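You operate a simulated robot arm through the tools that you are given. There is no shell and no other tool. Be economical: measure what you need, move in short steps, check, and stop when the job is done.

You run a simulated robot arm. Do the job below in one go: nothing can be reset, and whatever is moved stays where it is left.

## Task
Pump four shots of sweet soup into the cup and heat it.
Fine: Spout back to the middle before you lift the cup. Small hot plate at high till it steams, then knob to low and switch off; the cup stays on it. No drips.
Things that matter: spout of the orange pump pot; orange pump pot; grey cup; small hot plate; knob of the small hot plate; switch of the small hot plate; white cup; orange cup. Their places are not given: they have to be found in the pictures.

The check looks at the end state, three seconds after you hand in, the way a careful person would. Anything else that was tipped, shoved, dropped, spilled or broken makes it a failure.

## Robot
A 6-joint arm with a two-finger parallel gripper, fixed in place. Base frame: the origin is at the foot of the arm, x ahead of it, y to its left, z up. Readings come in mm, degrees, newtons and seconds.
It reaches about 649 mm from its shoulder. Its first joint turns from -66.0 to 66.0 degrees. Payload 2.1 kg.
Tool frame: the origin (TCP) lies between the finger pads and is the grasp point; the fingertips stand 30 mm ahead of it; z points along the fingers, y is the line along which they close. Largest opening 94 mm; finger width 28, thickness 10; the body of the gripper, 50 by 96 mm, starts 55 mm behind the TCP.
Orientation is told as [roll, pitch, yaw] about the base's x, y, z axes, in that order, counted from this pose: with the fingers straight down and closing along the base's y, the tool's x points along the base's -x, its y along +y and its z along -z.

## Interface
- The arm moves only by the tool drive_tool. Its argument "moves" is a list of rows, each a list of 3 entries, a list of its own where there are three numbers: the shift along the tool's x, y, z in mm, then the turn, a rotation vector about the tool's x, y, z in degrees, then the finger opening in mm, from 0 to 94. In form: [[[x, y, z], [wx, wy, wz], claw], ...]. A call has 1 to 10 rows; each row shifts and turns the commanded pose from where the row before left it, along the tool's axes as they then stand. Each row takes 0.2 s and may step no farther than 50 mm and 8.6 degrees from the row before; otherwise, or with a gripper value out of range, the whole call is refused. A pose out of reach is approached as far as the arm can. The call stops where the force on the tool passes 90 N (or 10 N more than at its start, if that is more) or the arm is blocked; 0.2 s more then pass. The fingers move at their own pace (about 72 mm/s each) and stop on an object; they squeeze with about 21 N. The grip force told is the motor's: it shows also when the fingers shut on nothing. Time passes only in rows, and 0.2 s behind the last, so rows that do not move let the fingers close. The reply holds the time, the measured pose of the TCP, the force on the tool along the base axes, the opening and the grip force, in the units named above and with some noise.
- Cameras (640 x 400 px; columns grow to the right, rows downward): "scene" is fixed at [66.7, -382.9, 485.4]; the picture's right is [0.65, -0.76, 0.00], its down [-0.43, -0.37, -0.82] and it looks along [0.62, 0.53, -0.57] (base axes); focal length 214 px, centre (320, 200). "wrist" rides on the gripper at [-37, 0, -58] in the tool frame; the picture's right is [0.00, -1.00, 0.00], its down [0.97, 0.00, -0.24] and it looks along [0.24, 0.00, 0.97] (tool axes); focal length 218 px, centre (320, 200).
- camera(camera): a new picture of that camera. It takes no simulated time.
- locate(camera, pixels): there is no depth. For up to 12 entries [column, row, z] of the newest picture of that camera ("zoom" is the newest enlarged one), the place [x, y] in the base frame at which the ray of that pixel passes the height z, good to about 2 mm. It takes no simulated time.
- close_up(camera, box): a new picture of the part [left, top, right, bottom] of that camera's present view, enlarged. It takes no simulated time.
- finish_job(): hands the job in; it is judged then, once.

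Work in short steps. Measure before you move; look again where a grasp or a placing could have gone wrong, and mend it. You have 80 turns and 46 pictures in all, those below and enlarged ones among them. Open the gripper and draw the arm clear of the work before you hand the job in, unless the task says otherwise; then end with one line.

The tools are called after "Request:" as a command line: name --argument value ..., lists and objects as JSON in quotes. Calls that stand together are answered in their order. drive_tool: Moves the arm, as the interface text tells. Its arguments: {"type":"object","properties":{"moves":{"type":"array","items":{"type":"array"}}},"required":["moves"]} The other tools are called the same way: camera (camera) takes a picture; locate (camera, pixels) gives the place at which the rays of pixels pass given heights; close_up (camera, box) takes an enlarged picture of a part of a camera's view; finish_job () hands the job in.

At the start:

```text
time_s: 0.0
eef_pos: [296.6, 33.6, 377.4]
ee_rot: [-0.1, 0.1, 0.0]
force: [0.7, 0.6, -1.1]
grip_width: 94.1
grip_force: 0.0
```

scene: 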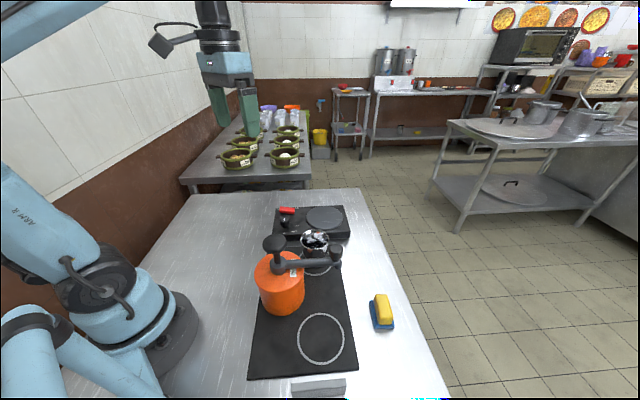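
wrist: 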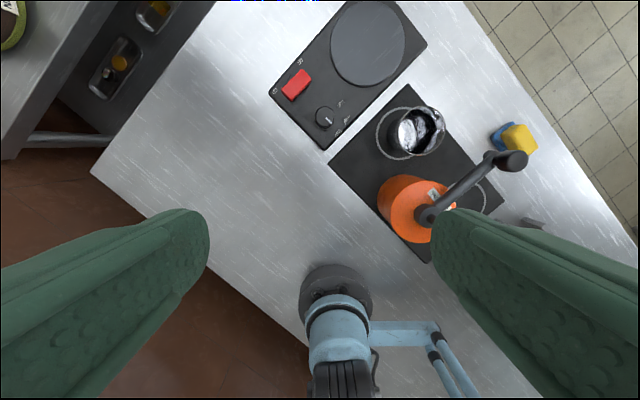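

The pictures show the orange pump pot near scene (280,285), a dark shiny cup at (315,240), and a hot plate with a red switch at (287,210). I'll enlarge both views before measuring.

Request:
close_up --camera "scene" --box '[230, 190, 410, 302]'

Request:
close_up --camera "wrist" --box '[250, 0, 550, 188]'

Request:
close_up --camera "wrist" --box '[340, 80, 580, 280]'

Request:
locate --camera "scene" --pixels '[[280, 308, 0], [323, 218, 0], [357, 368, 0], [249, 379, 0], [274, 236, 0], [380, 328, 0], [320, 338, 0]]'

Request:
locate --camera "wrist" --pixels '[[367, 45, 0], [425, 262, 0], [325, 117, 0], [295, 85, 0], [323, 149, 0], [408, 132, 0], [329, 165, 0]]'

```text
3.56 times, centred on (320, 246) of scene
```

zoom: 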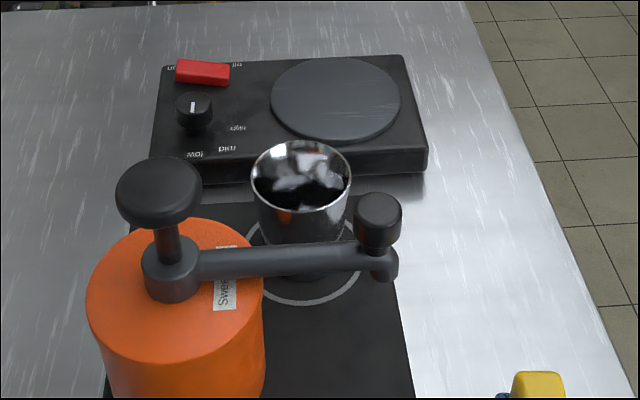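

```text
2.13 times, centred on (400, 94) of wrist
```

zoom: 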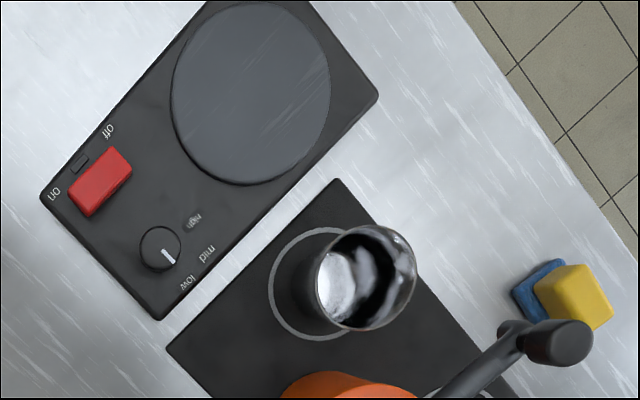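

```text
2.00 times, centred on (460, 180) of wrist
```

zoom: 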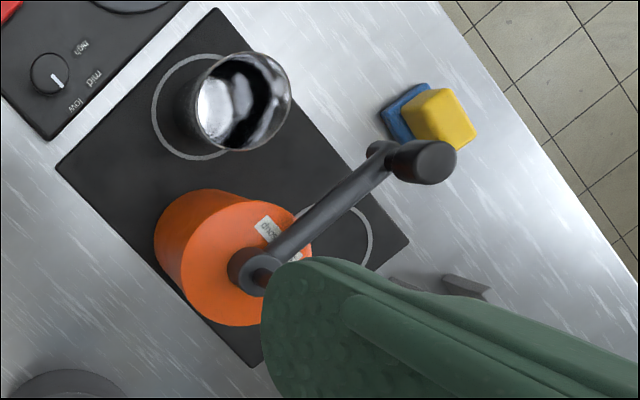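

```text
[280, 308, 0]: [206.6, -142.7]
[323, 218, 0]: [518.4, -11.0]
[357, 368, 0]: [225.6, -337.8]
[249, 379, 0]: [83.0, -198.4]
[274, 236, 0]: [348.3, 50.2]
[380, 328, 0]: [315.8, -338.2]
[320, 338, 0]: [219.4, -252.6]
```

```text
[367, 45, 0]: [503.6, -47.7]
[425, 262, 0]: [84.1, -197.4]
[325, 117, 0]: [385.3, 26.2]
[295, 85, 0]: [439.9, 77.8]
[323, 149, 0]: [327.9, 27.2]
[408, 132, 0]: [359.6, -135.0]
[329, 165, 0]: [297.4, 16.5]
```

The mat corner comes out at (84,-198) from both cameras with z=0, so the table top is near z≈0 and not at -630. Next I'll find the heights of the pot, cup and spout by matching points between the two views.

Request:
locate --camera "scene" --pixels '[[279, 271, 100], [279, 271, 130], [279, 271, 160], [314.7, 239, 60], [314.7, 239, 90], [314.7, 239, 120], [336, 251, 130], [336, 251, 160], [336, 251, 190], [275, 241, 180], [275, 241, 220], [275, 241, 260]]'

Request:
locate --camera "wrist" --pixels '[[422.5, 212.5, 100], [422.5, 212.5, 130], [422.5, 212.5, 160], [421, 130, 60], [421, 130, 90], [421, 130, 120], [512, 161, 130], [512, 161, 160], [512, 161, 190]]'

```text
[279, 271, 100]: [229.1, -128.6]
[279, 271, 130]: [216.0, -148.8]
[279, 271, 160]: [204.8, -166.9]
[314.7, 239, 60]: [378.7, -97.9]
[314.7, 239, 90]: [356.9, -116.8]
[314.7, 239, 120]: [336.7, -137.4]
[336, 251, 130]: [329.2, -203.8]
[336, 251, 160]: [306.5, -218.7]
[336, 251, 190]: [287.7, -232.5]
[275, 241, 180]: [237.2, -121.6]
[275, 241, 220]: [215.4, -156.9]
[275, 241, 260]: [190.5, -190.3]
```

```text
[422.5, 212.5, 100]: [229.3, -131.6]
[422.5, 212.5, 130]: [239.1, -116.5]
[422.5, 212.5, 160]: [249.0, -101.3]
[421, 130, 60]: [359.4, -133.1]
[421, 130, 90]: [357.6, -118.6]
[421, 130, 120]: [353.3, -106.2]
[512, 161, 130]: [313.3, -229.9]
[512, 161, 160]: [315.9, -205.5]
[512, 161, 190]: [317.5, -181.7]
```

The two views agree: pot axis about (229,-130) with its top at z≈100, cup rim z≈90 at (357,-118), spout end knob about (313,-214) at z≈150, and plunger top z≈190. I'll move the wrist camera over the pot at a safe height for a closer look.

Request:
drive_tool --moves '[[[11, -46, 0], [0, 0, 0], 94], [[11, -46, 0], [0, 0, 0], 94], [[11, -46, 0], [0, 0, 0], 94], [[11, -46, 0], [0, 0, 0], 94], [[0, 0, 0], [0, 0, 0], 94]]'

Request:
camera --camera "wrist"

Request:
camera --camera "scene"

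```text
time_s: 1.2
eef_pos: [250.4, -151.0, 377.9]
ee_rot: [-0.1, -0.1, 0.1]
force: [0.7, 0.1, 0.1]
grip_width: 94.0
grip_force: 0.1
```

```text
40 pictures are left
```

wrist: 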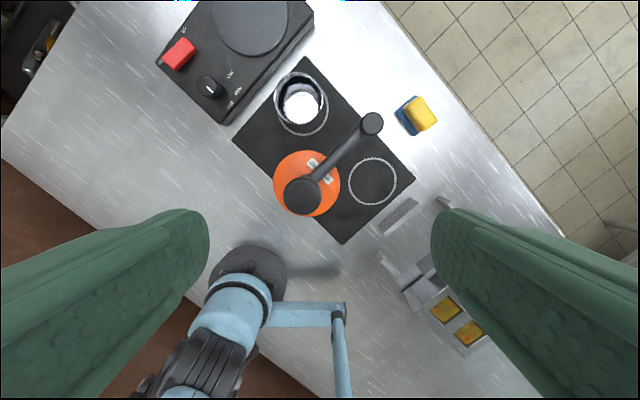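

```text
39 pictures are left
```

scene: 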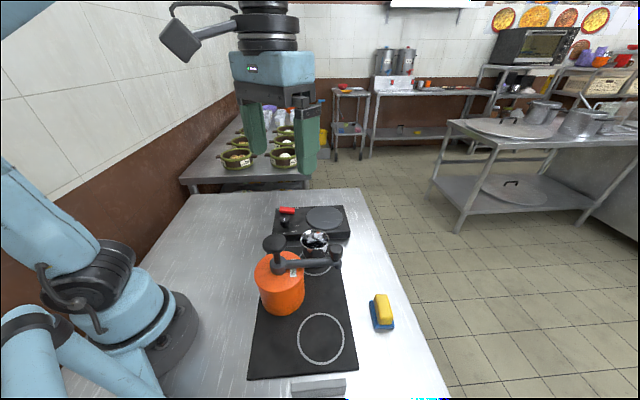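

Request:
close_up --camera "wrist" --box '[230, 50, 450, 240]'

Request:
locate --camera "wrist" --pixels '[[307, 183, 100], [302, 196, 190], [371, 124, 130], [371, 124, 150], [371, 124, 165], [301, 104, 90], [301, 103, 5], [372, 181, 5], [249, 20, 30], [208, 87, 40], [178, 55, 40]]'

Request:
locate --camera "scene" --pixels '[[324, 217, 20], [324, 217, 30], [324, 217, 40], [285, 220, 40], [285, 220, 50], [287, 210, 40], [287, 210, 50]]'

```text
2.11 times, centred on (340, 145) of wrist
```

zoom: 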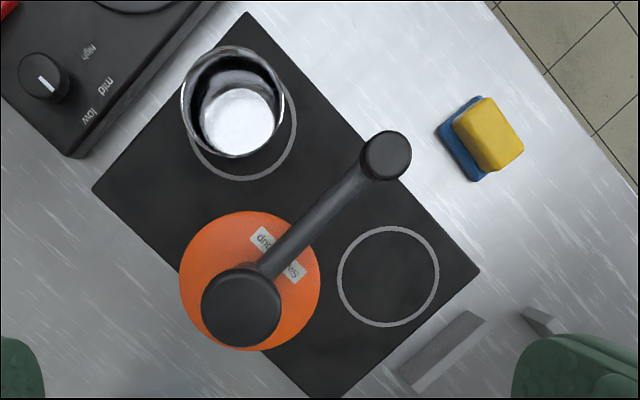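

```text
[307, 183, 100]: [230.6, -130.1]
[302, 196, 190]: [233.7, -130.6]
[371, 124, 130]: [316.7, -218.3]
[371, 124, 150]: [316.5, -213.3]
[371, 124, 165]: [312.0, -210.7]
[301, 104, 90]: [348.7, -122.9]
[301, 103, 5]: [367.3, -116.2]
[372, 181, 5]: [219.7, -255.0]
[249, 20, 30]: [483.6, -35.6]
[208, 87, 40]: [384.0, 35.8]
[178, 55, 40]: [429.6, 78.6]
```

```text
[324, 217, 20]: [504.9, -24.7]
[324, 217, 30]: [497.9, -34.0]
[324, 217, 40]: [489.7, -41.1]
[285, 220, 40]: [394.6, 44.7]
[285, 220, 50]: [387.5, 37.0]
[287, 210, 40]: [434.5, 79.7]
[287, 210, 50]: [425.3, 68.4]
```

The pot axis is at (231,-130). The spout end knob is at (316,-214), which is a radius of about 120 at -45°, midway between the two rings. The cup sits at (357,-119), about +5°. I'll go above the end knob and yaw -45° so the fingers straddle the spout.

Request:
drive_tool --moves '[[[-33, -31, 20], [0, 0, 0], 94], [[-33, -32, 20], [0, 0, 0], 94], [[0, 0, 16], [0, 0, 7.5], 80], [[0, 0, 16], [0, 0, 7.5], 70], [[0, 0, 16], [0, 0, 7.5], 70], [[0, 0, 16], [0, 0, 7.5], 70], [[0, 0, 16], [0, 0, 7.5], 70], [[0, 0, 16], [0, 0, 7.5], 70], [[0, 0, 0], [0, 0, 0], 70]]'

Request:
camera --camera "wrist"

Request:
camera --camera "scene"

```text
refused: row 2 steps farther than a row can; nothing moved
```

```text
37 pictures are left
```

wrist: 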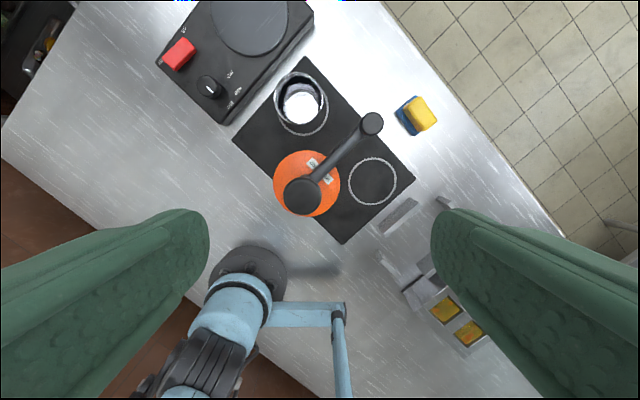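

```text
36 pictures are left
```

scene: 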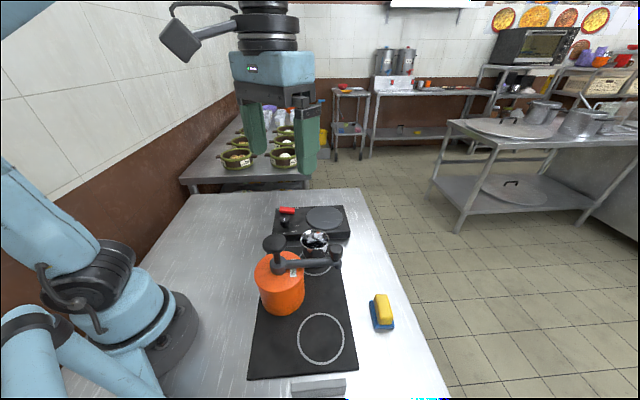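

The call was refused because one row went just over 50 mm, and nothing moved. I'll send the same path in smaller steps.

Request:
drive_tool --moves '[[[-33, -31, 15], [0, 0, 0], 94], [[-33, -32, 15], [0, 0, 0], 94], [[0, 0, 18], [0, 0, 7.5], 80], [[0, 0, 18], [0, 0, 7.5], 70], [[0, 0, 18], [0, 0, 7.5], 70], [[0, 0, 18], [0, 0, 7.5], 70], [[0, 0, 18], [0, 0, 7.5], 70], [[0, 0, 18], [0, 0, 7.5], 70], [[0, 0, 0], [0, 0, 0], 70]]'

```text
time_s: 3.2
eef_pos: [320.6, -214.3, 239.3]
ee_rot: [0.0, 0.0, -45.1]
force: [0.0, 0.9, 0.1]
grip_width: 70.1
grip_force: 0.0
```

The tool is above the knob at yaw -45. I'll check the alignment in both views.

Request:
camera --camera "wrist"

Request:
close_up --camera "scene" --box '[230, 120, 430, 320]'

```text
35 pictures are left
```

wrist: 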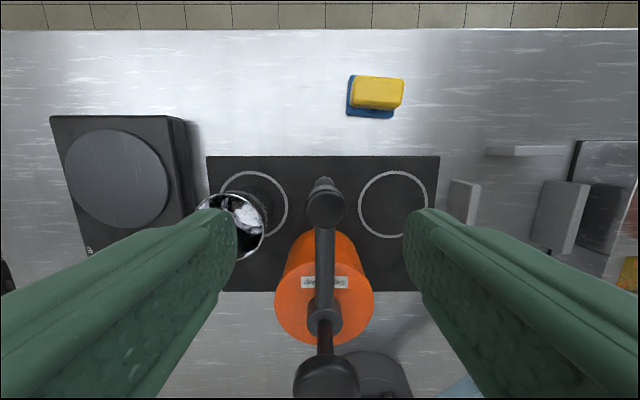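

```text
2.00 times, centred on (330, 220) of scene
```

zoom: 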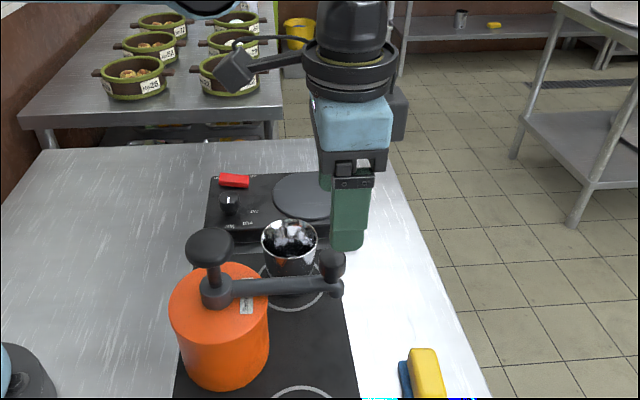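

The cap shows at (326,209) between the fingers. I'll locate it and the plunger for precise coordinates.

Request:
locate --camera "wrist" --pixels '[[326, 209, 145], [326, 209, 150], [326, 186, 130], [326, 380, 190], [324, 318, 105], [326, 375, 180]]'

Request:
locate --camera "zoom" --pixels '[[332, 260, 140], [332, 260, 145], [332, 260, 150], [210, 246, 180], [210, 246, 190], [210, 246, 200]]'

```text
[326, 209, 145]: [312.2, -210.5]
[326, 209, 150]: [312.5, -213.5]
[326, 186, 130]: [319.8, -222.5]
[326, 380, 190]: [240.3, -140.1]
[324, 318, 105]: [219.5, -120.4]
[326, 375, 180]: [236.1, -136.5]
```

```text
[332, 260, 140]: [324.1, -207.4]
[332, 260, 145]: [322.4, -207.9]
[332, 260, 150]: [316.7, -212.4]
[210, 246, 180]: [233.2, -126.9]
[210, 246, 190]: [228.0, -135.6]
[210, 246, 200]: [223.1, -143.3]
```

The cap top is at z≈150 around (314,-213). I'll correct a few mm, descend to TCP z≈144, and close gently on the cap.

Request:
drive_tool --moves '[[[4, -4, 25], [0, 0, 0], 70], [[0, 0, 35], [0, 0, 0], 70], [[0, 0, 35], [0, 0, 0], 70], [[0, 0, 0], [0, 0, 0], 50], [[0, 0, 0], [0, 0, 0], 30], [[0, 0, 0], [0, 0, 0], 24]]'

Request:
camera --camera "wrist"

```text
time_s: 4.6
eef_pos: [311.8, -213.5, 145.2]
ee_rot: [0.0, 0.1, -45.0]
force: [0.0, -0.9, -0.6]
grip_width: 27.3
grip_force: 21.1
```

```text
33 pictures are left
```

wrist: 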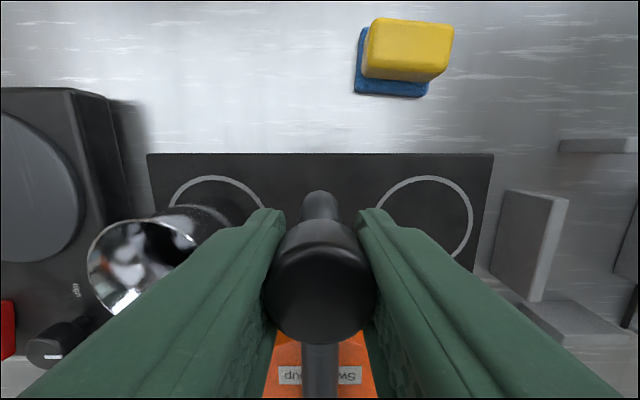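

The cap is gripped at 27 mm wide. I'll swing the spout 30° along the arc toward the cup, then check the nozzle-to-rim clearance before finishing.

Request:
drive_tool --moves '[[[0.44, 10.11, 0], [0, 0, -5], 24], [[0.44, 10.11, 0], [0, 0, -5], 24], [[0.44, 10.11, 0], [0, 0, -5], 24], [[0.44, 10.11, 0], [0, 0, -5], 24], [[0.44, 10.11, 0], [0, 0, -5], 24], [[0, 0, 0], [0, 0, 0], 24]]'

Request:
close_up --camera "scene" --box '[240, 180, 400, 280]'

```text
time_s: 6.0
eef_pos: [340.0, -171.8, 144.5]
ee_rot: [0.0, 0.1, -19.9]
force: [-14.9, 5.0, 7.0]
grip_width: 26.9
grip_force: 21.5
```

```text
4.00 times, centred on (320, 230) of scene
```

zoom: 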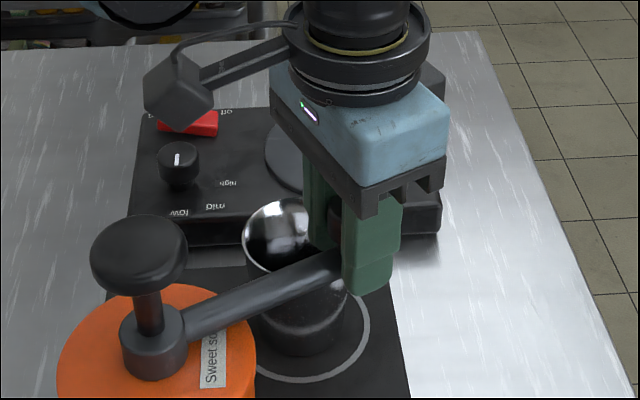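

There is about 15 N of radial pull inward, so my arc radius is a little large, and I'll ease it in. Before crossing the rim I'll check the nozzle-bottom height against the cup rim from the earlier pixels.

Request:
locate --camera "scene" --pixels '[[338.5, 268.5, 95], [338.5, 268.5, 100], [338.5, 268.5, 105], [338.5, 268.5, 110], [308, 232, 80], [308, 232, 90], [308, 232, 100], [314.7, 239, 85], [314.7, 239, 95]]'

Request:
drive_tool --moves '[[[1, 0, 0], [0, 0, 0], 24], [[1, 0, 0], [0, 0, 0], 24]]'

```text
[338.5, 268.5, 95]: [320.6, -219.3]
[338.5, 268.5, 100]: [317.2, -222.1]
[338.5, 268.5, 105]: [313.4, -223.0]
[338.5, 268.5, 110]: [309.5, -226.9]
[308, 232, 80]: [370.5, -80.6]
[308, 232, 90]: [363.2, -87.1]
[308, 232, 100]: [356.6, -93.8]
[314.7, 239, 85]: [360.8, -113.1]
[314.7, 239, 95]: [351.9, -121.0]
```

```text
time_s: 6.6
eef_pos: [340.1, -170.8, 144.6]
ee_rot: [-0.1, -0.4, -19.9]
force: [12.4, -4.5, 1.9]
grip_width: 27.3
grip_force: 20.7
```

The nozzle bottom is at about z 100 against a rim at 90, so it should clear. I'll back out 1 mm radially and swing 12.5° more, then check.

Request:
drive_tool --moves '[[[-1, 0, 0], [0, 0, 0], 24], [[0.45, 10.03, 0], [0, 0, -5], 24], [[0.45, 10.03, 0], [0, 0, -5], 24], [[0.1, 5.01, 0], [0, 0, -2.5], 24], [[0, 0, 0], [0, 0, 0], 24]]'

Request:
close_up --camera "scene" --box '[240, 180, 400, 280]'

```text
time_s: 7.8
eef_pos: [345.3, -148.1, 143.6]
ee_rot: [-0.1, -0.2, -7.4]
force: [20.8, -3.4, 5.2]
grip_width: 27.7
grip_force: 21.0
```

```text
4.00 times, centred on (320, 230) of scene
```

zoom: 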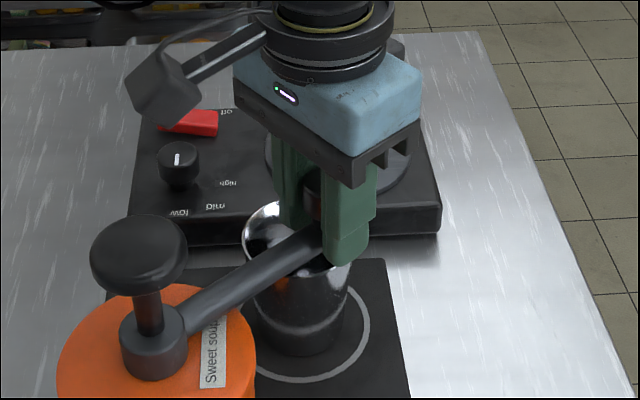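

The cup is undisturbed and the force shows I'm now about 1.5 mm too far in. I'll correct that and swing the last 12.5° to centre over the cup.

Request:
drive_tool --moves '[[[-1.5, 0, 0], [0, 0, 0], 24], [[0.3, 10.1, 0], [0, 0, -5], 24], [[0.3, 10.1, 0], [0, 0, -5], 24], [[0.1, 5.05, 0], [0, 0, -2.5], 24], [[0, 0, 0], [0, 0, 0], 24]]'

Request:
close_up --camera "scene" --box '[240, 180, 400, 280]'

```text
time_s: 9.0
eef_pos: [347.1, -123.6, 145.0]
ee_rot: [-0.1, 0.1, 5.1]
force: [-2.0, -0.5, -0.6]
grip_width: 27.4
grip_force: 21.2
```

```text
4.00 times, centred on (320, 230) of scene
```

zoom: 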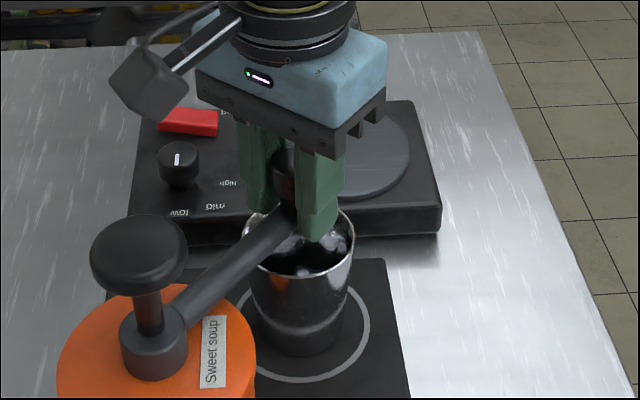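

The spout is over the cup: the cap is at (347,-124) and the cup centre at about (357,-119). I'll release, rise, close the fingers and take a look above the plunger.

Request:
drive_tool --moves '[[[0, 0, 0], [0, 0, 0], 45], [[0, 0, 0], [0, 0, 0], 60], [[0, 0, -45], [0, 0, 0], 60], [[0, 0, -45], [0, 0, 0], 60], [[0, 0, -45], [0, 0, 0], 40], [[40, 1, 0], [0, 0, 0], 20], [[40, 1, 0], [0, 0, 0], 0], [[36, 1, 0], [0, 0, 0], 0], [[0, 0, 0], [0, 0, 0], 0]]'

Request:
close_up --camera "scene" --box '[200, 170, 400, 295]'

Request:
camera --camera "wrist"

```text
time_s: 11.0
eef_pos: [230.8, -129.1, 279.8]
ee_rot: [0.0, 0.0, 5.2]
force: [0.4, 0.1, 0.4]
grip_width: 0.0
grip_force: 21.2
```

```text
3.20 times, centred on (300, 232) of scene
```

zoom: 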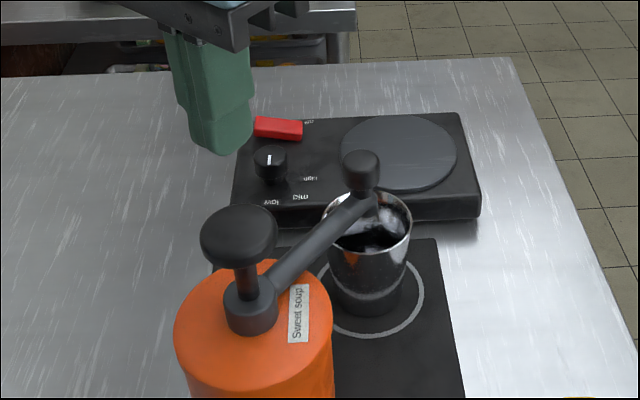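

```text
28 pictures are left
```

wrist: 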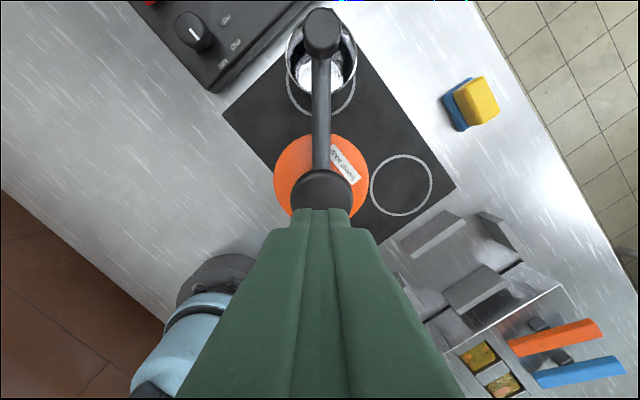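

The fingers are centred over the plunger cap (wrist column ~322). I'll descend toward it, then press in small steps to find the contact height and stroke.

Request:
drive_tool --moves '[[[0, 0, 30], [0, 0, 0], 0], [[0, 0, 20], [0, 0, 0], 0], [[0, 0, 6], [0, 0, 0], 0], [[0, 0, 6], [0, 0, 0], 0], [[0, 0, 4], [0, 0, 0], 0]]'

```text
time_s: 12.2
eef_pos: [230.5, -130.2, 211.3]
ee_rot: [0.1, 0.0, 5.1]
force: [0.5, 0.3, 2.3]
grip_width: 0.0
grip_force: 20.7
```

Request:
drive_tool --moves '[[[0, 0, 5], [0, 0, 0], 0]]'

Request:
close_up --camera "scene" --box '[220, 190, 380, 290]'

```text
time_s: 12.6
eef_pos: [230.6, -128.8, 208.4]
ee_rot: [-0.1, 0.0, 5.0]
force: [0.2, -2.8, 3.8]
grip_width: 0.0
grip_force: 20.8
```

```text
4.00 times, centred on (300, 240) of scene
```

zoom: 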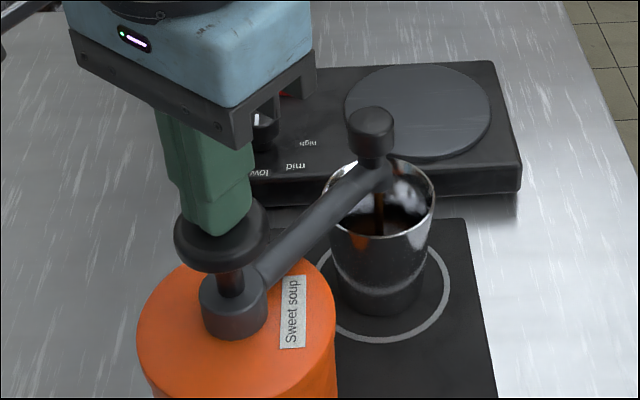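

The plunger is being pressed and dark soup is already running into the cup at (380,215). I'll continue the stroke down to the stop.

Request:
drive_tool --moves '[[[0, 0, 4], [0, 0, 0], 0], [[0, 0, 4], [0, 0, 0], 0], [[0, 0, 4], [0, 0, 0], 0]]'

```text
time_s: 13.4
eef_pos: [230.6, -129.6, 195.1]
ee_rot: [0.2, 0.0, 5.1]
force: [-3.3, 2.0, 6.6]
grip_width: 0.4
grip_force: 21.0
```

Request:
drive_tool --moves '[[[0, 0, 3], [0, 0, 0], 0], [[0, 0, 3], [0, 0, 0], 0], [[0, 0, 3], [0, 0, 0], 0]]'

Request:
close_up --camera "scene" --box '[220, 190, 380, 290]'

```text
time_s: 14.1
eef_pos: [229.7, -130.7, 192.5]
ee_rot: [0.2, 0.2, 5.2]
force: [-6.4, 3.6, 41.3]
grip_width: 0.3
grip_force: 20.8
stopped in row 3: the force on the tool passed its limit (the readings are from after the stop); the commanded pose is now the measured one
```

```text
4.00 times, centred on (300, 240) of scene
```

zoom: 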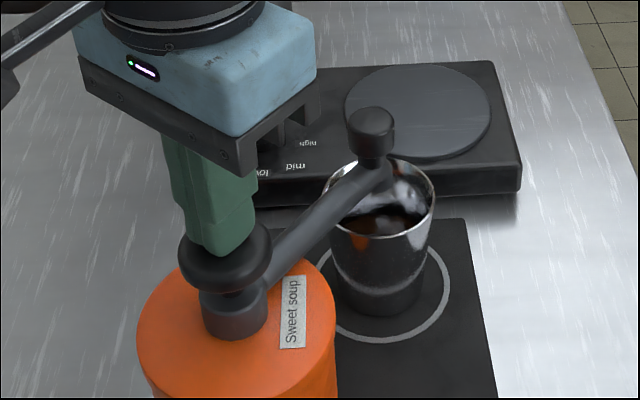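

The bottom stop is at TCP z≈193, so shot 1 is fully dispensed and the stream has ended. I'll let the plunger rise fully and check that it returns.

Request:
drive_tool --moves '[[[0, 0, -10], [0, 0, 0], 0], [[0, 0, -10], [0, 0, 0], 0], [[0, 0, -12], [0, 0, 0], 0], [[0, 0, -6], [0, 0, 0], 0], [[0, 0, 0], [0, 0, 0], 0], [[0, 0, 0], [0, 0, 0], 0]]'

Request:
close_up --camera "scene" --box '[220, 190, 380, 290]'

```text
time_s: 15.5
eef_pos: [230.3, -129.8, 230.1]
ee_rot: [0.0, 0.1, 5.1]
force: [-0.1, -0.3, 0.0]
grip_width: 0.0
grip_force: 20.9
```

```text
4.00 times, centred on (300, 240) of scene
```

zoom: 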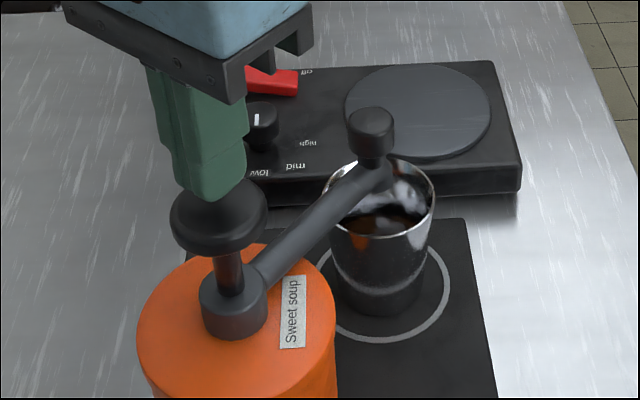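

The plunger has returned to full height. Shot 2 is the same stroke down to z≈192.5, a brief hold, then back up.

Request:
drive_tool --moves '[[[0, 0, 13], [0, 0, 0], 0], [[0, 0, 7], [0, 0, 0], 0], [[0, 0, 6], [0, 0, 0], 0], [[0, 0, 6], [0, 0, 0], 0], [[0, 0, 4], [0, 0, 0], 0], [[0, 0, 2], [0, 0, 0], 0], [[0, 0, 0], [0, 0, 0], 0]]'

```text
time_s: 17.1
eef_pos: [231.9, -128.3, 194.7]
ee_rot: [0.2, 0.1, 5.1]
force: [1.5, 9.6, 52.6]
grip_width: 0.1
grip_force: 21.5
```

The 53 N reading at z≈194 means it bottomed out, so shot 2 is done. Now up for a full return.

Request:
drive_tool --moves '[[[0, 0, -10], [0, 0, 0], 0], [[0, 0, -10], [0, 0, 0], 0], [[0, 0, -12], [0, 0, 0], 0], [[0, 0, -6], [0, 0, 0], 0], [[0, 0, 0], [0, 0, 0], 0], [[0, 0, 0], [0, 0, 0], 0]]'

Request:
close_up --camera "scene" --box '[220, 190, 380, 290]'

```text
time_s: 18.5
eef_pos: [230.9, -129.2, 231.5]
ee_rot: [0.2, 0.1, 5.1]
force: [0.1, 0.2, 0.5]
grip_width: 0.2
grip_force: 20.6
```

```text
4.00 times, centred on (300, 240) of scene
```

zoom: 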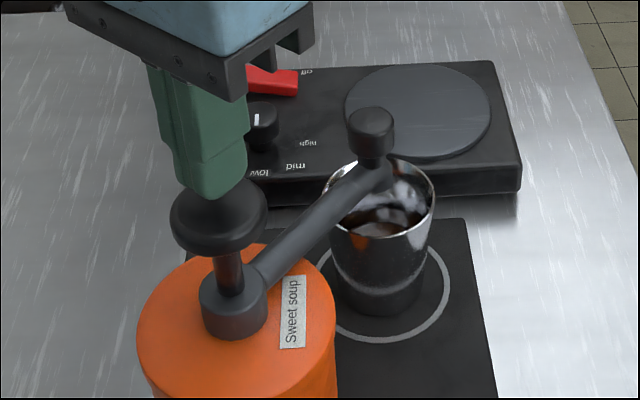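

The plunger is up and everything is in place. Shot 3 follows.

Request:
drive_tool --moves '[[[0, 0, 13], [0, 0, 0], 0], [[0, 0, 7], [0, 0, 0], 0], [[0, 0, 6], [0, 0, 0], 0], [[0, 0, 6], [0, 0, 0], 0], [[0, 0, 4], [0, 0, 0], 0], [[0, 0, 2], [0, 0, 0], 0], [[0, 0, 0], [0, 0, 0], 0]]'

Request:
drive_tool --moves '[[[0, 0, -10], [0, 0, 0], 0], [[0, 0, -10], [0, 0, 0], 0], [[0, 0, -12], [0, 0, 0], 0], [[0, 0, -6], [0, 0, 0], 0], [[0, 0, 0], [0, 0, 0], 0], [[0, 0, 0], [0, 0, 0], 0]]'

```text
time_s: 20.1
eef_pos: [230.8, -130.3, 194.3]
ee_rot: [0.1, 0.2, 5.1]
force: [-2.6, 9.3, 53.0]
grip_width: 0.0
grip_force: 21.2
```

```text
time_s: 21.5
eef_pos: [230.9, -129.5, 230.2]
ee_rot: [0.1, 0.1, 5.1]
force: [1.3, -0.1, 0.1]
grip_width: 0.0
grip_force: 21.0
```

Shot 3 bottomed at 53 N and the plunger was released. Shot 4, the last, goes the same way.

Request:
drive_tool --moves '[[[0, 0, 13], [0, 0, 0], 0], [[0, 0, 7], [0, 0, 0], 0], [[0, 0, 6], [0, 0, 0], 0], [[0, 0, 6], [0, 0, 0], 0], [[0, 0, 4], [0, 0, 0], 0], [[0, 0, 2], [0, 0, 0], 0], [[0, 0, 0], [0, 0, 0], 0]]'

Request:
drive_tool --moves '[[[0, 0, -10], [0, 0, 0], 0], [[0, 0, -10], [0, 0, 0], 0], [[0, 0, -12], [0, 0, 0], 0], [[0, 0, -30], [0, 0, 0], 0], [[0, 0, -30], [0, 0, 0], 0], [[0, 0, 0], [0, 0, 0], 0], [[0, 0, 0], [0, 0, 0], 0]]'

Request:
close_up --camera "scene" --box '[220, 190, 380, 290]'

```text
time_s: 23.1
eef_pos: [231.4, -130.3, 193.6]
ee_rot: [0.2, 0.0, 5.2]
force: [4.7, 9.5, 48.5]
grip_width: 0.2
grip_force: 20.7
```

```text
time_s: 24.7
eef_pos: [231.9, -128.3, 284.1]
ee_rot: [0.1, 0.1, 5.1]
force: [0.0, -0.1, -0.8]
grip_width: 0.3
grip_force: 20.7
```

```text
4.00 times, centred on (300, 240) of scene
```

zoom: 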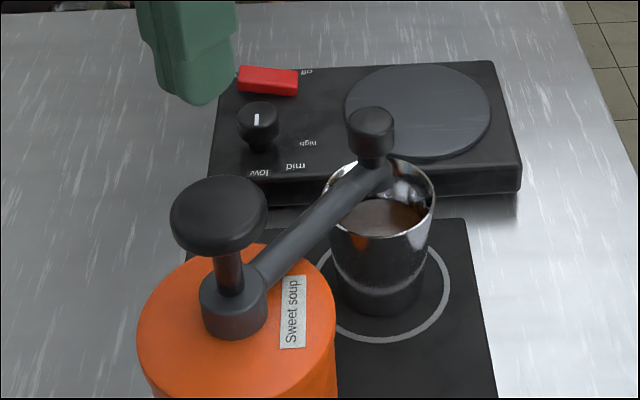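

All four shots are in, the plunger is up, and soup is visible in the cup at (385,215). I'll go back over the spout cap, wait a moment for any last drop to fall, and grip it again.

Request:
drive_tool --moves '[[[-40, -1, 0], [0, 0, 0], 20], [[-40, -1, 0], [0, 0, 0], 40], [[-36, -1, 0], [0, 0, 0], 60], [[0, 0, 45], [0, 0, 0], 60], [[0, 0, 45], [0, 0, 0], 60], [[0, 0, 45], [0, 0, 0], 60], [[0, 0, 4], [0, 0, 0], 60], [[0, 0, 0], [0, 0, 0], 40], [[0, 0, 0], [0, 0, 0], 24], [[0, 0, 0], [0, 0, 0], 24]]'

Request:
close_up --camera "scene" --box '[220, 190, 380, 290]'

```text
time_s: 26.9
eef_pos: [345.6, -124.0, 145.5]
ee_rot: [0.1, 0.2, 5.0]
force: [3.2, 0.1, -0.8]
grip_width: 27.2
grip_force: 21.1
```

```text
4.00 times, centred on (300, 240) of scene
```

zoom: 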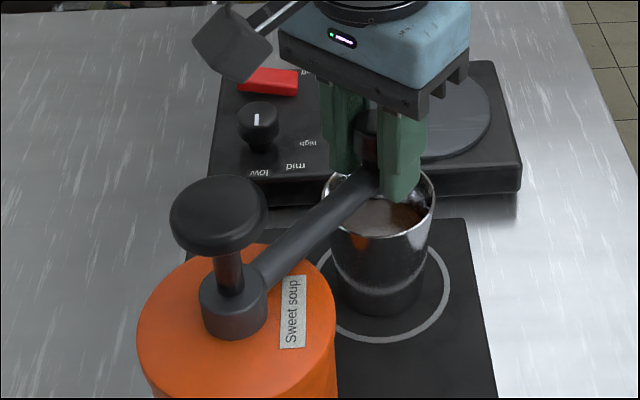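

The cap is gripped again. I'll swing the spout back 25° with the refined radius of about 114, then check the force.

Request:
drive_tool --moves '[[[0.43, -9.95, 0], [0, 0, 5], 24], [[0.43, -9.95, 0], [0, 0, 5], 24], [[0.43, -9.95, 0], [0, 0, 5], 24], [[0.43, -9.95, 0], [0, 0, 5], 24], [[0.43, -9.95, 0], [0, 0, 5], 24], [[0, 0, 0], [0, 0, 0], 24]]'

```text
time_s: 28.3
eef_pos: [339.5, -172.5, 145.3]
ee_rot: [0.0, 0.4, -20.0]
force: [-16.6, 5.8, 1.3]
grip_width: 27.2
grip_force: 21.3
```

Request:
drive_tool --moves '[[[1, 0, 0], [0, 0, 0], 24], [[0.5, -9.95, 0], [0, 0, 5], 24], [[0.5, -9.95, 0], [0, 0, 5], 24], [[0.5, -9.95, 0], [0, 0, 5], 24], [[0.5, -9.95, 0], [0, 0, 5], 24], [[0.5, -9.95, 0], [0, 0, 5], 24], [[0, 0, 0], [0, 0, 0], 24]]'

Request:
close_up --camera "scene" --box '[220, 190, 380, 290]'

```text
time_s: 29.9
eef_pos: [312.4, -212.7, 145.1]
ee_rot: [0.0, 0.1, -45.1]
force: [4.3, -3.5, -0.4]
grip_width: 27.3
grip_force: 21.0
```

```text
4.00 times, centred on (300, 240) of scene
```

zoom: 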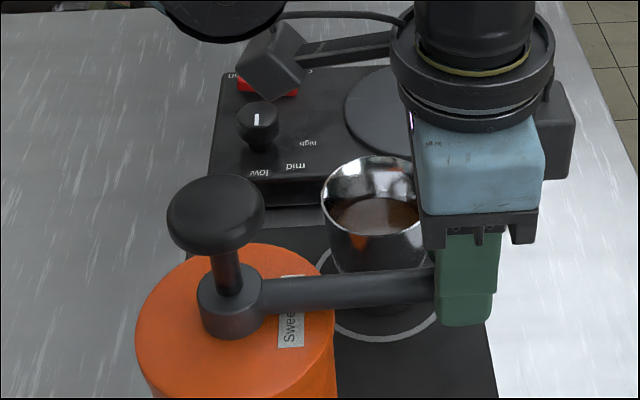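

The spout is back in the middle at yaw -45 and (312,-213), where it started. I'll release, rise, turn back to yaw 0 and hover over the cup to measure it.

Request:
drive_tool --moves '[[[0, 0, 0], [0, 0, 0], 45], [[0, 0, 0], [0, 0, 0], 60], [[0, 0, -45], [0, 0, 0], 60], [[0, 0, -45], [0, 0, 0], 60], [[0, 0, -30], [0, 0, -7.5], 70], [[0, 0, -15], [0, 0, -7.5], 90], [[0, 0, 0], [0, 0, -7.5], 94], [[0, 0, 0], [0, 0, -7.5], 94], [[0, 0, 0], [0, 0, -7.5], 94], [[0, 0, 0], [0, 0, -7.5], 94]]'

Request:
drive_tool --moves '[[[-15, 31, 0], [0, 0, 0], 94], [[-15, 31, 0], [0, 0, 0], 94], [[-15, 32, 0], [0, 0, 0], 94], [[0, 0, 0], [0, 0, 0], 94]]'

Request:
camera --camera "wrist"

Request:
camera --camera "scene"

```text
time_s: 32.1
eef_pos: [313.3, -211.2, 281.0]
ee_rot: [0.1, 0.2, 0.2]
force: [0.0, 0.4, -0.6]
grip_width: 93.9
grip_force: 0.2
```

```text
time_s: 33.1
eef_pos: [359.3, -118.0, 281.3]
ee_rot: [0.1, 0.2, 0.0]
force: [-0.8, 0.3, 0.2]
grip_width: 93.8
grip_force: 0.1
```

```text
20 pictures are left
```

wrist: 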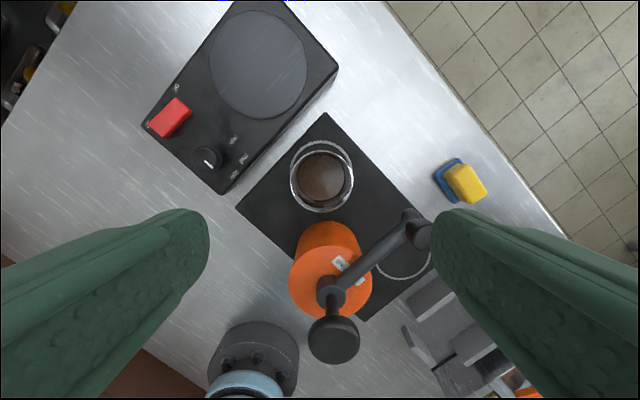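

```text
19 pictures are left
```

scene: 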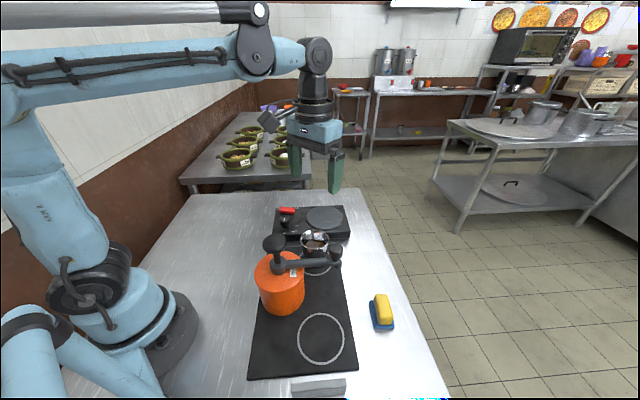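

The cup rim is at (321,176), the hot plate disc at (258,64), the knob at (208,157) and the switch at (169,117). I'll locate them.

Request:
locate --camera "wrist" --pixels '[[321, 176, 90], [289, 176, 90], [354, 176, 90], [258, 64, 30], [258, 64, 40], [207, 158, 50], [208, 157, 40], [169, 117, 40], [169, 117, 35], [413, 232, 150]]'

Request:
close_up --camera "scene" --box '[260, 195, 360, 257]'

Request:
close_up --camera "wrist" --box '[130, 60, 290, 200]'

```text
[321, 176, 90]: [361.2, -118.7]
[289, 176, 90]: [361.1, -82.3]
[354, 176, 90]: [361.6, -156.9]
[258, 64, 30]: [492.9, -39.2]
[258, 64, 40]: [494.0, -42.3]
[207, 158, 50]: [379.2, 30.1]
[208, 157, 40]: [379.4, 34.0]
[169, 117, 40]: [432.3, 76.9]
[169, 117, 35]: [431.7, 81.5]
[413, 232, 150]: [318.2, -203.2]
```

```text
6.40 times, centred on (310, 226) of scene
```

zoom: 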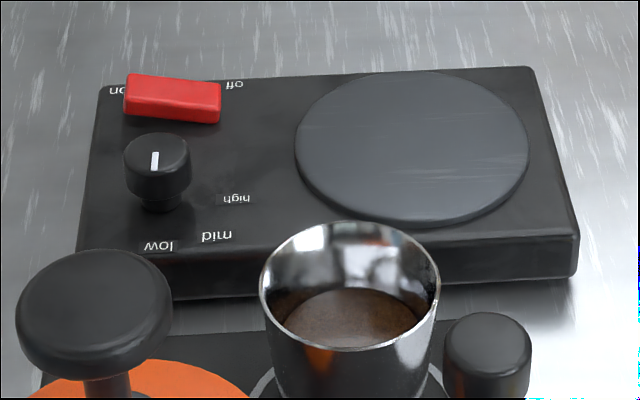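

```text
2.86 times, centred on (210, 130) of wrist
```

zoom: 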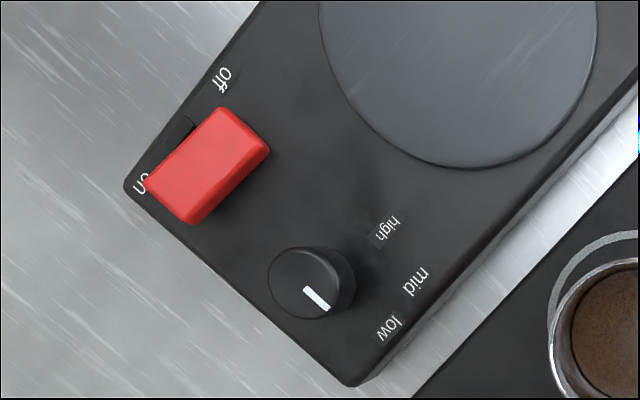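

The soup sits well below the rim and the knob pointer is at "low". I'll locate the labels, knob and switch ends on the wrist zoom for exact angles.

Request:
locate --camera "zoom" --pixels '[[388, 328, 30], [416, 282, 30], [386, 228, 30], [303, 278, 52], [312, 283, 45], [306, 291, 52], [326, 309, 52], [222, 79, 30], [140, 184, 30], [178, 180, 40], [232, 135, 45]]'

Request:
locate --camera "scene" --pixels '[[284.7, 233, 30], [296.2, 231.5, 30], [298.5, 225.8, 30], [284.5, 219, 50], [284.5, 219, 55], [284.7, 228, 30], [290, 210.5, 45], [296, 208, 30]]'

```text
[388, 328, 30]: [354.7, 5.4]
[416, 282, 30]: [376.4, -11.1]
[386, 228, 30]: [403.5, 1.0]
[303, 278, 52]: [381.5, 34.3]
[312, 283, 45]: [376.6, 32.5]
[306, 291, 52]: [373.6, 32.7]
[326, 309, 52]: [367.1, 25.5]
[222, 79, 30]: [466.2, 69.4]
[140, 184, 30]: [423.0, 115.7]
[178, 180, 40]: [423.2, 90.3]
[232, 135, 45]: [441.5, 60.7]
```

```text
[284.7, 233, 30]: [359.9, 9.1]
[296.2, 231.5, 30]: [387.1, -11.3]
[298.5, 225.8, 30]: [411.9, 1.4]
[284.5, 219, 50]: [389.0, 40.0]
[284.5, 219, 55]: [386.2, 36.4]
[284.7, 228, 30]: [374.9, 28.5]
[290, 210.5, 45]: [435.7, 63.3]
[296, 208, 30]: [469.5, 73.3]
```

Averaging the views, the knob is at (380,34) with its top near z 52. The labels lie at about -130° (low), -87° (mid) and -50° (high), so high is roughly +85° of turn. The plate disc centre is about (493,-39) at z≈36. Now I'll descend over the cup with open fingers.

Request:
drive_tool --moves '[[[-1, 0, 45], [0, 0, 0], 94], [[0, 0, 45], [0, 0, 0], 94], [[0, 0, 45], [0, 0, 0], 94], [[0, 0, 30], [0, 0, 0], 94], [[0, 0, 0], [0, 0, 0], 94]]'

Request:
camera --camera "wrist"

```text
time_s: 34.3
eef_pos: [359.6, -117.8, 115.7]
ee_rot: [0.1, 0.1, 0.2]
force: [-0.5, -0.8, -0.7]
grip_width: 93.9
grip_force: 0.1
```

```text
16 pictures are left
```

wrist: 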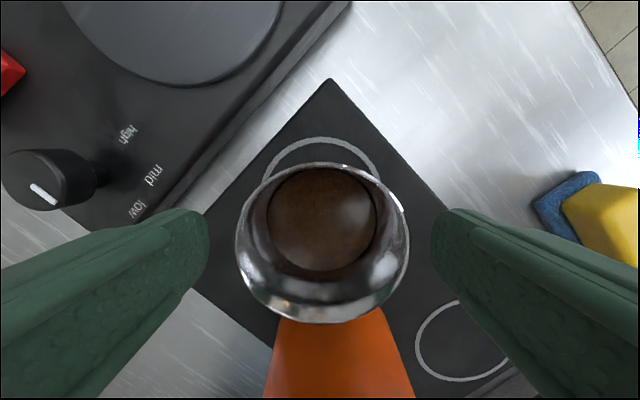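

The cup is centred between the fingers (rim centre column ~322). I'll lower to z≈57 and close on it gently.

Request:
drive_tool --moves '[[[0, 0, 30], [0, 0, 0], 94], [[0, 0, 28], [0, 0, 0], 94], [[0, 0, 0], [0, 0, 0], 84], [[0, 0, 0], [0, 0, 0], 76], [[0, 0, 0], [0, 0, 0], 68], [[0, 0, 0], [0, 0, 0], 60], [[0, 0, 0], [0, 0, 0], 54], [[0, 0, 0], [0, 0, 0], 54]]'

```text
time_s: 36.1
eef_pos: [359.4, -118.6, 58.1]
ee_rot: [0.1, 0.2, 0.0]
force: [-0.1, -0.5, 0.3]
grip_width: 74.2
grip_force: 20.3
```

The cup is gripped at 74 mm. I'll lift it slowly, straight up.

Request:
drive_tool --moves '[[[0, 0, -2], [0, 0, 0], 54], [[0, 0, -5], [0, 0, 0], 54], [[0, 0, -8], [0, 0, 0], 54], [[0, 0, -10], [0, 0, 0], 54], [[0, 0, -10], [0, 0, 0], 54], [[0, 0, -10], [0, 0, 0], 54], [[0, 0, -8], [0, 0, 0], 54], [[0, 0, -5], [0, 0, 0], 54], [[0, 0, -2], [0, 0, 0], 54]]'

Request:
close_up --camera "scene" --box '[240, 150, 400, 270]'

```text
time_s: 38.1
eef_pos: [358.6, -118.0, 117.3]
ee_rot: [0.1, 0.1, 0.1]
force: [-0.9, -0.5, -2.2]
grip_width: 74.3
grip_force: 20.4
```

```text
3.33 times, centred on (320, 210) of scene
```

zoom: 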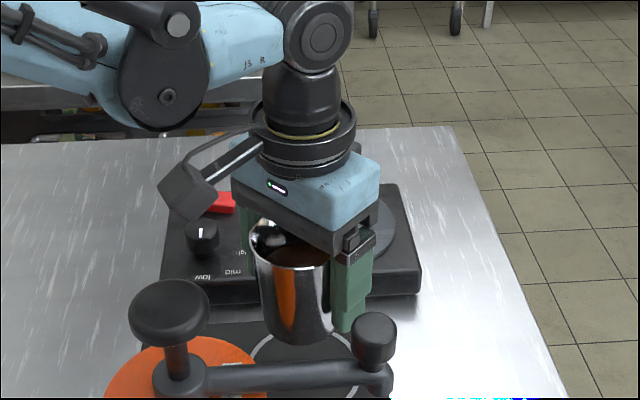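

The cup hangs upright. Now I'll carry it slowly, with soft start and stop, toward the disc centre at (493,-39).

Request:
drive_tool --moves '[[[-1.7, 1.0, 0], [0, 0, 0], 54], [[-5.2, 3.1, 0], [0, 0, 0], 54], [[-8.6, 5.1, 0], [0, 0, 0], 54], [[-11.2, 6.6, 0], [0, 0, 0], 54], [[-11.2, 6.6, 0], [0, 0, 0], 54], [[-11.2, 6.6, 0], [0, 0, 0], 54], [[-11.2, 6.6, 0], [0, 0, 0], 54], [[-11.2, 6.6, 0], [0, 0, 0], 54], [[-11.2, 6.6, 0], [0, 0, 0], 54], [[-11.2, 6.6, 0], [0, 0, 0], 54]]'

Request:
drive_tool --moves '[[[-11.2, 6.6, 0], [0, 0, 0], 54], [[-10.4, 6.1, 0], [0, 0, 0], 54], [[-8.6, 5.1, 0], [0, 0, 0], 54], [[-5.2, 3.1, 0], [0, 0, 0], 54], [[-2.6, 1.5, 0], [0, 0, 0], 54], [[-1.7, 1, 0], [0, 0, 0], 54], [[0, 0, 0], [0, 0, 0], 54]]'

Request:
close_up --camera "scene" --box '[240, 150, 400, 270]'

Request:
camera --camera "wrist"

```text
time_s: 40.3
eef_pos: [452.4, -62.0, 117.8]
ee_rot: [0.2, 0.1, 0.0]
force: [-0.2, 0.1, -2.4]
grip_width: 74.4
grip_force: 20.9
```

```text
time_s: 41.9
eef_pos: [492.2, -38.2, 115.8]
ee_rot: [0.1, 0.1, 0.1]
force: [-0.8, 0.5, -0.9]
grip_width: 74.5
grip_force: 20.9
```

```text
3.33 times, centred on (320, 210) of scene
```

zoom: 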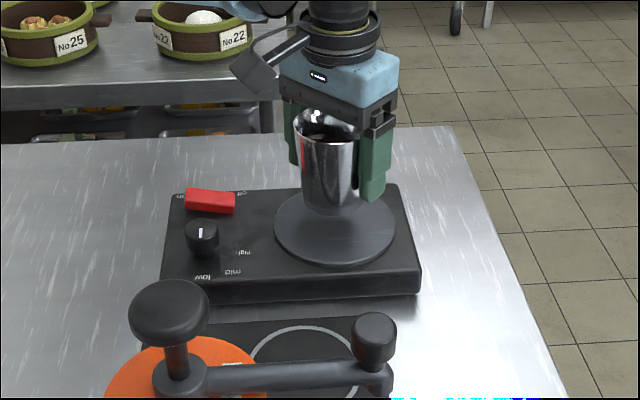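

```text
13 pictures are left
```

wrist: 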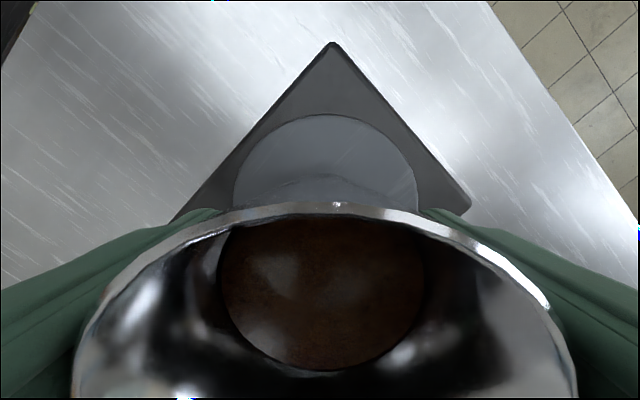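

The cup is over the middle of the disc. I'll lower it gently until contact.

Request:
drive_tool --moves '[[[0, 0, 3], [0, 0, 0], 54], [[0, 0, 6], [0, 0, 0], 54], [[0, 0, 6], [0, 0, 0], 54], [[0, 0, 4], [0, 0, 0], 54], [[0, 0, 2], [0, 0, 0], 54], [[0, 0, 1], [0, 0, 0], 54], [[0, 0, 0], [0, 0, 0], 54]]'

```text
time_s: 43.5
eef_pos: [492.2, -38.7, 94.8]
ee_rot: [0.1, 0.1, 0.1]
force: [-0.3, 0.2, -1.4]
grip_width: 74.1
grip_force: 20.9
```

Request:
drive_tool --moves '[[[0, 0, 1.5], [0, 0, 0], 54], [[0, 0, 1.5], [0, 0, 0], 54], [[0, 0, 0], [0, 0, 0], 54]]'

```text
time_s: 44.3
eef_pos: [492.1, -39.5, 93.2]
ee_rot: [0.1, 0.0, 0.1]
force: [0.4, -0.7, -2.1]
grip_width: 74.3
grip_force: 21.1
```

Request:
drive_tool --moves '[[[0, 0, 1.5], [0, 0, 0], 54], [[0, 0, 1.5], [0, 0, 0], 54], [[0, 0, 0], [0, 0, 0], 54]]'

```text
time_s: 45.1
eef_pos: [491.7, -39.5, 90.8]
ee_rot: [0.0, 0.1, 0.1]
force: [-0.7, -5.6, 15.7]
grip_width: 74.4
grip_force: 21.2
```

The reading of +16 N is contact with the plate. I'll ease off slightly, open fully, rise, and look.

Request:
drive_tool --moves '[[[0, 0, -0.8], [0, 0, 0], 54], [[0, 0, 0], [0, 0, 0], 78], [[0, 0, 0], [0, 0, 0], 90], [[0, 0, 0], [0, 0, 0], 94], [[0, 0, -20], [0, 0, 0], 94], [[0, 0, -45], [0, 0, 0], 94], [[0, 0, -45], [0, 0, 0], 94], [[0, 0, -45], [0, 0, 0], 94], [[0, 0, 0], [0, 0, 0], 94]]'

Request:
close_up --camera "scene" --box '[260, 170, 370, 250]'

```text
time_s: 47.1
eef_pos: [491.8, -37.9, 246.5]
ee_rot: [0.1, 0.2, 0.1]
force: [-0.3, 0.9, 0.4]
grip_width: 94.0
grip_force: 0.1
```

```text
5.00 times, centred on (315, 210) of scene
```

zoom: 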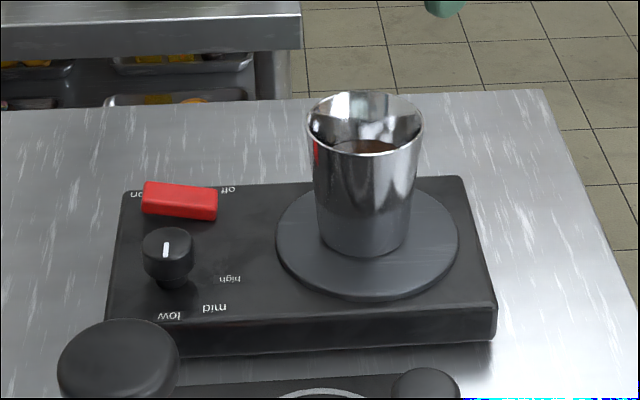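

The cup stands well on the disc. Next I'll move above the knob at (380,34) and yaw to -45°, leaving 90° of turn available.

Request:
drive_tool --moves '[[[37, 24, 0], [0, 0, 0], 80], [[37, 24, 0], [0, 0, 0], 70], [[38, 24, 0], [0, 0, 0], 60], [[0, 0, 16], [0, 0, 7.5], 54], [[0, 0, 16], [0, 0, 7.5], 54], [[0, 0, 16], [0, 0, 7.5], 54], [[0, 0, 16], [0, 0, 7.5], 54], [[0, 0, 16], [0, 0, 7.5], 54], [[0, 0, 16], [0, 0, 7.5], 54], [[0, 0, 0], [0, 0, 0], 54]]'

Request:
camera --camera "wrist"

```text
time_s: 49.3
eef_pos: [380.6, 32.6, 148.4]
ee_rot: [-0.1, 0.2, -45.0]
force: [1.1, -0.6, -0.3]
grip_width: 53.8
grip_force: 0.0
```

```text
11 pictures are left
```

wrist: 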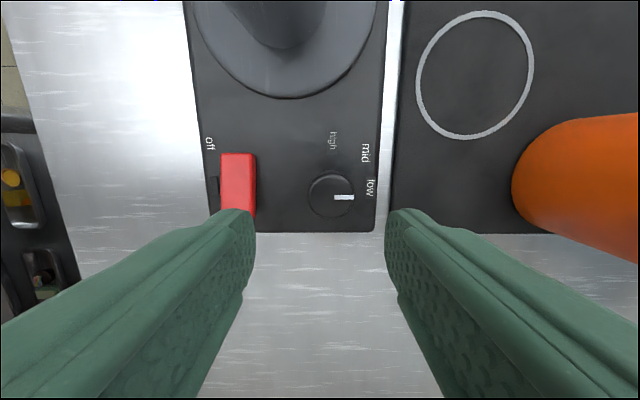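

The knob is at (330,195), and its pointer is exactly to the right (low). The labels are laid out so that high is straight up in the image, about 90°. I'll locate the knob top and the switch.

Request:
locate --camera "wrist" --pixels '[[330, 195, 45], [330, 195, 50], [330, 195, 55], [237, 190, 45], [237, 160, 45], [237, 215, 45]]'

```text
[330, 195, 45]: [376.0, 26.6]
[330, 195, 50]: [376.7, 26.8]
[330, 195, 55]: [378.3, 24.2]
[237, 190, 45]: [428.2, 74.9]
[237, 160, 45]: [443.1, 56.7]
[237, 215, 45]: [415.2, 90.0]
```

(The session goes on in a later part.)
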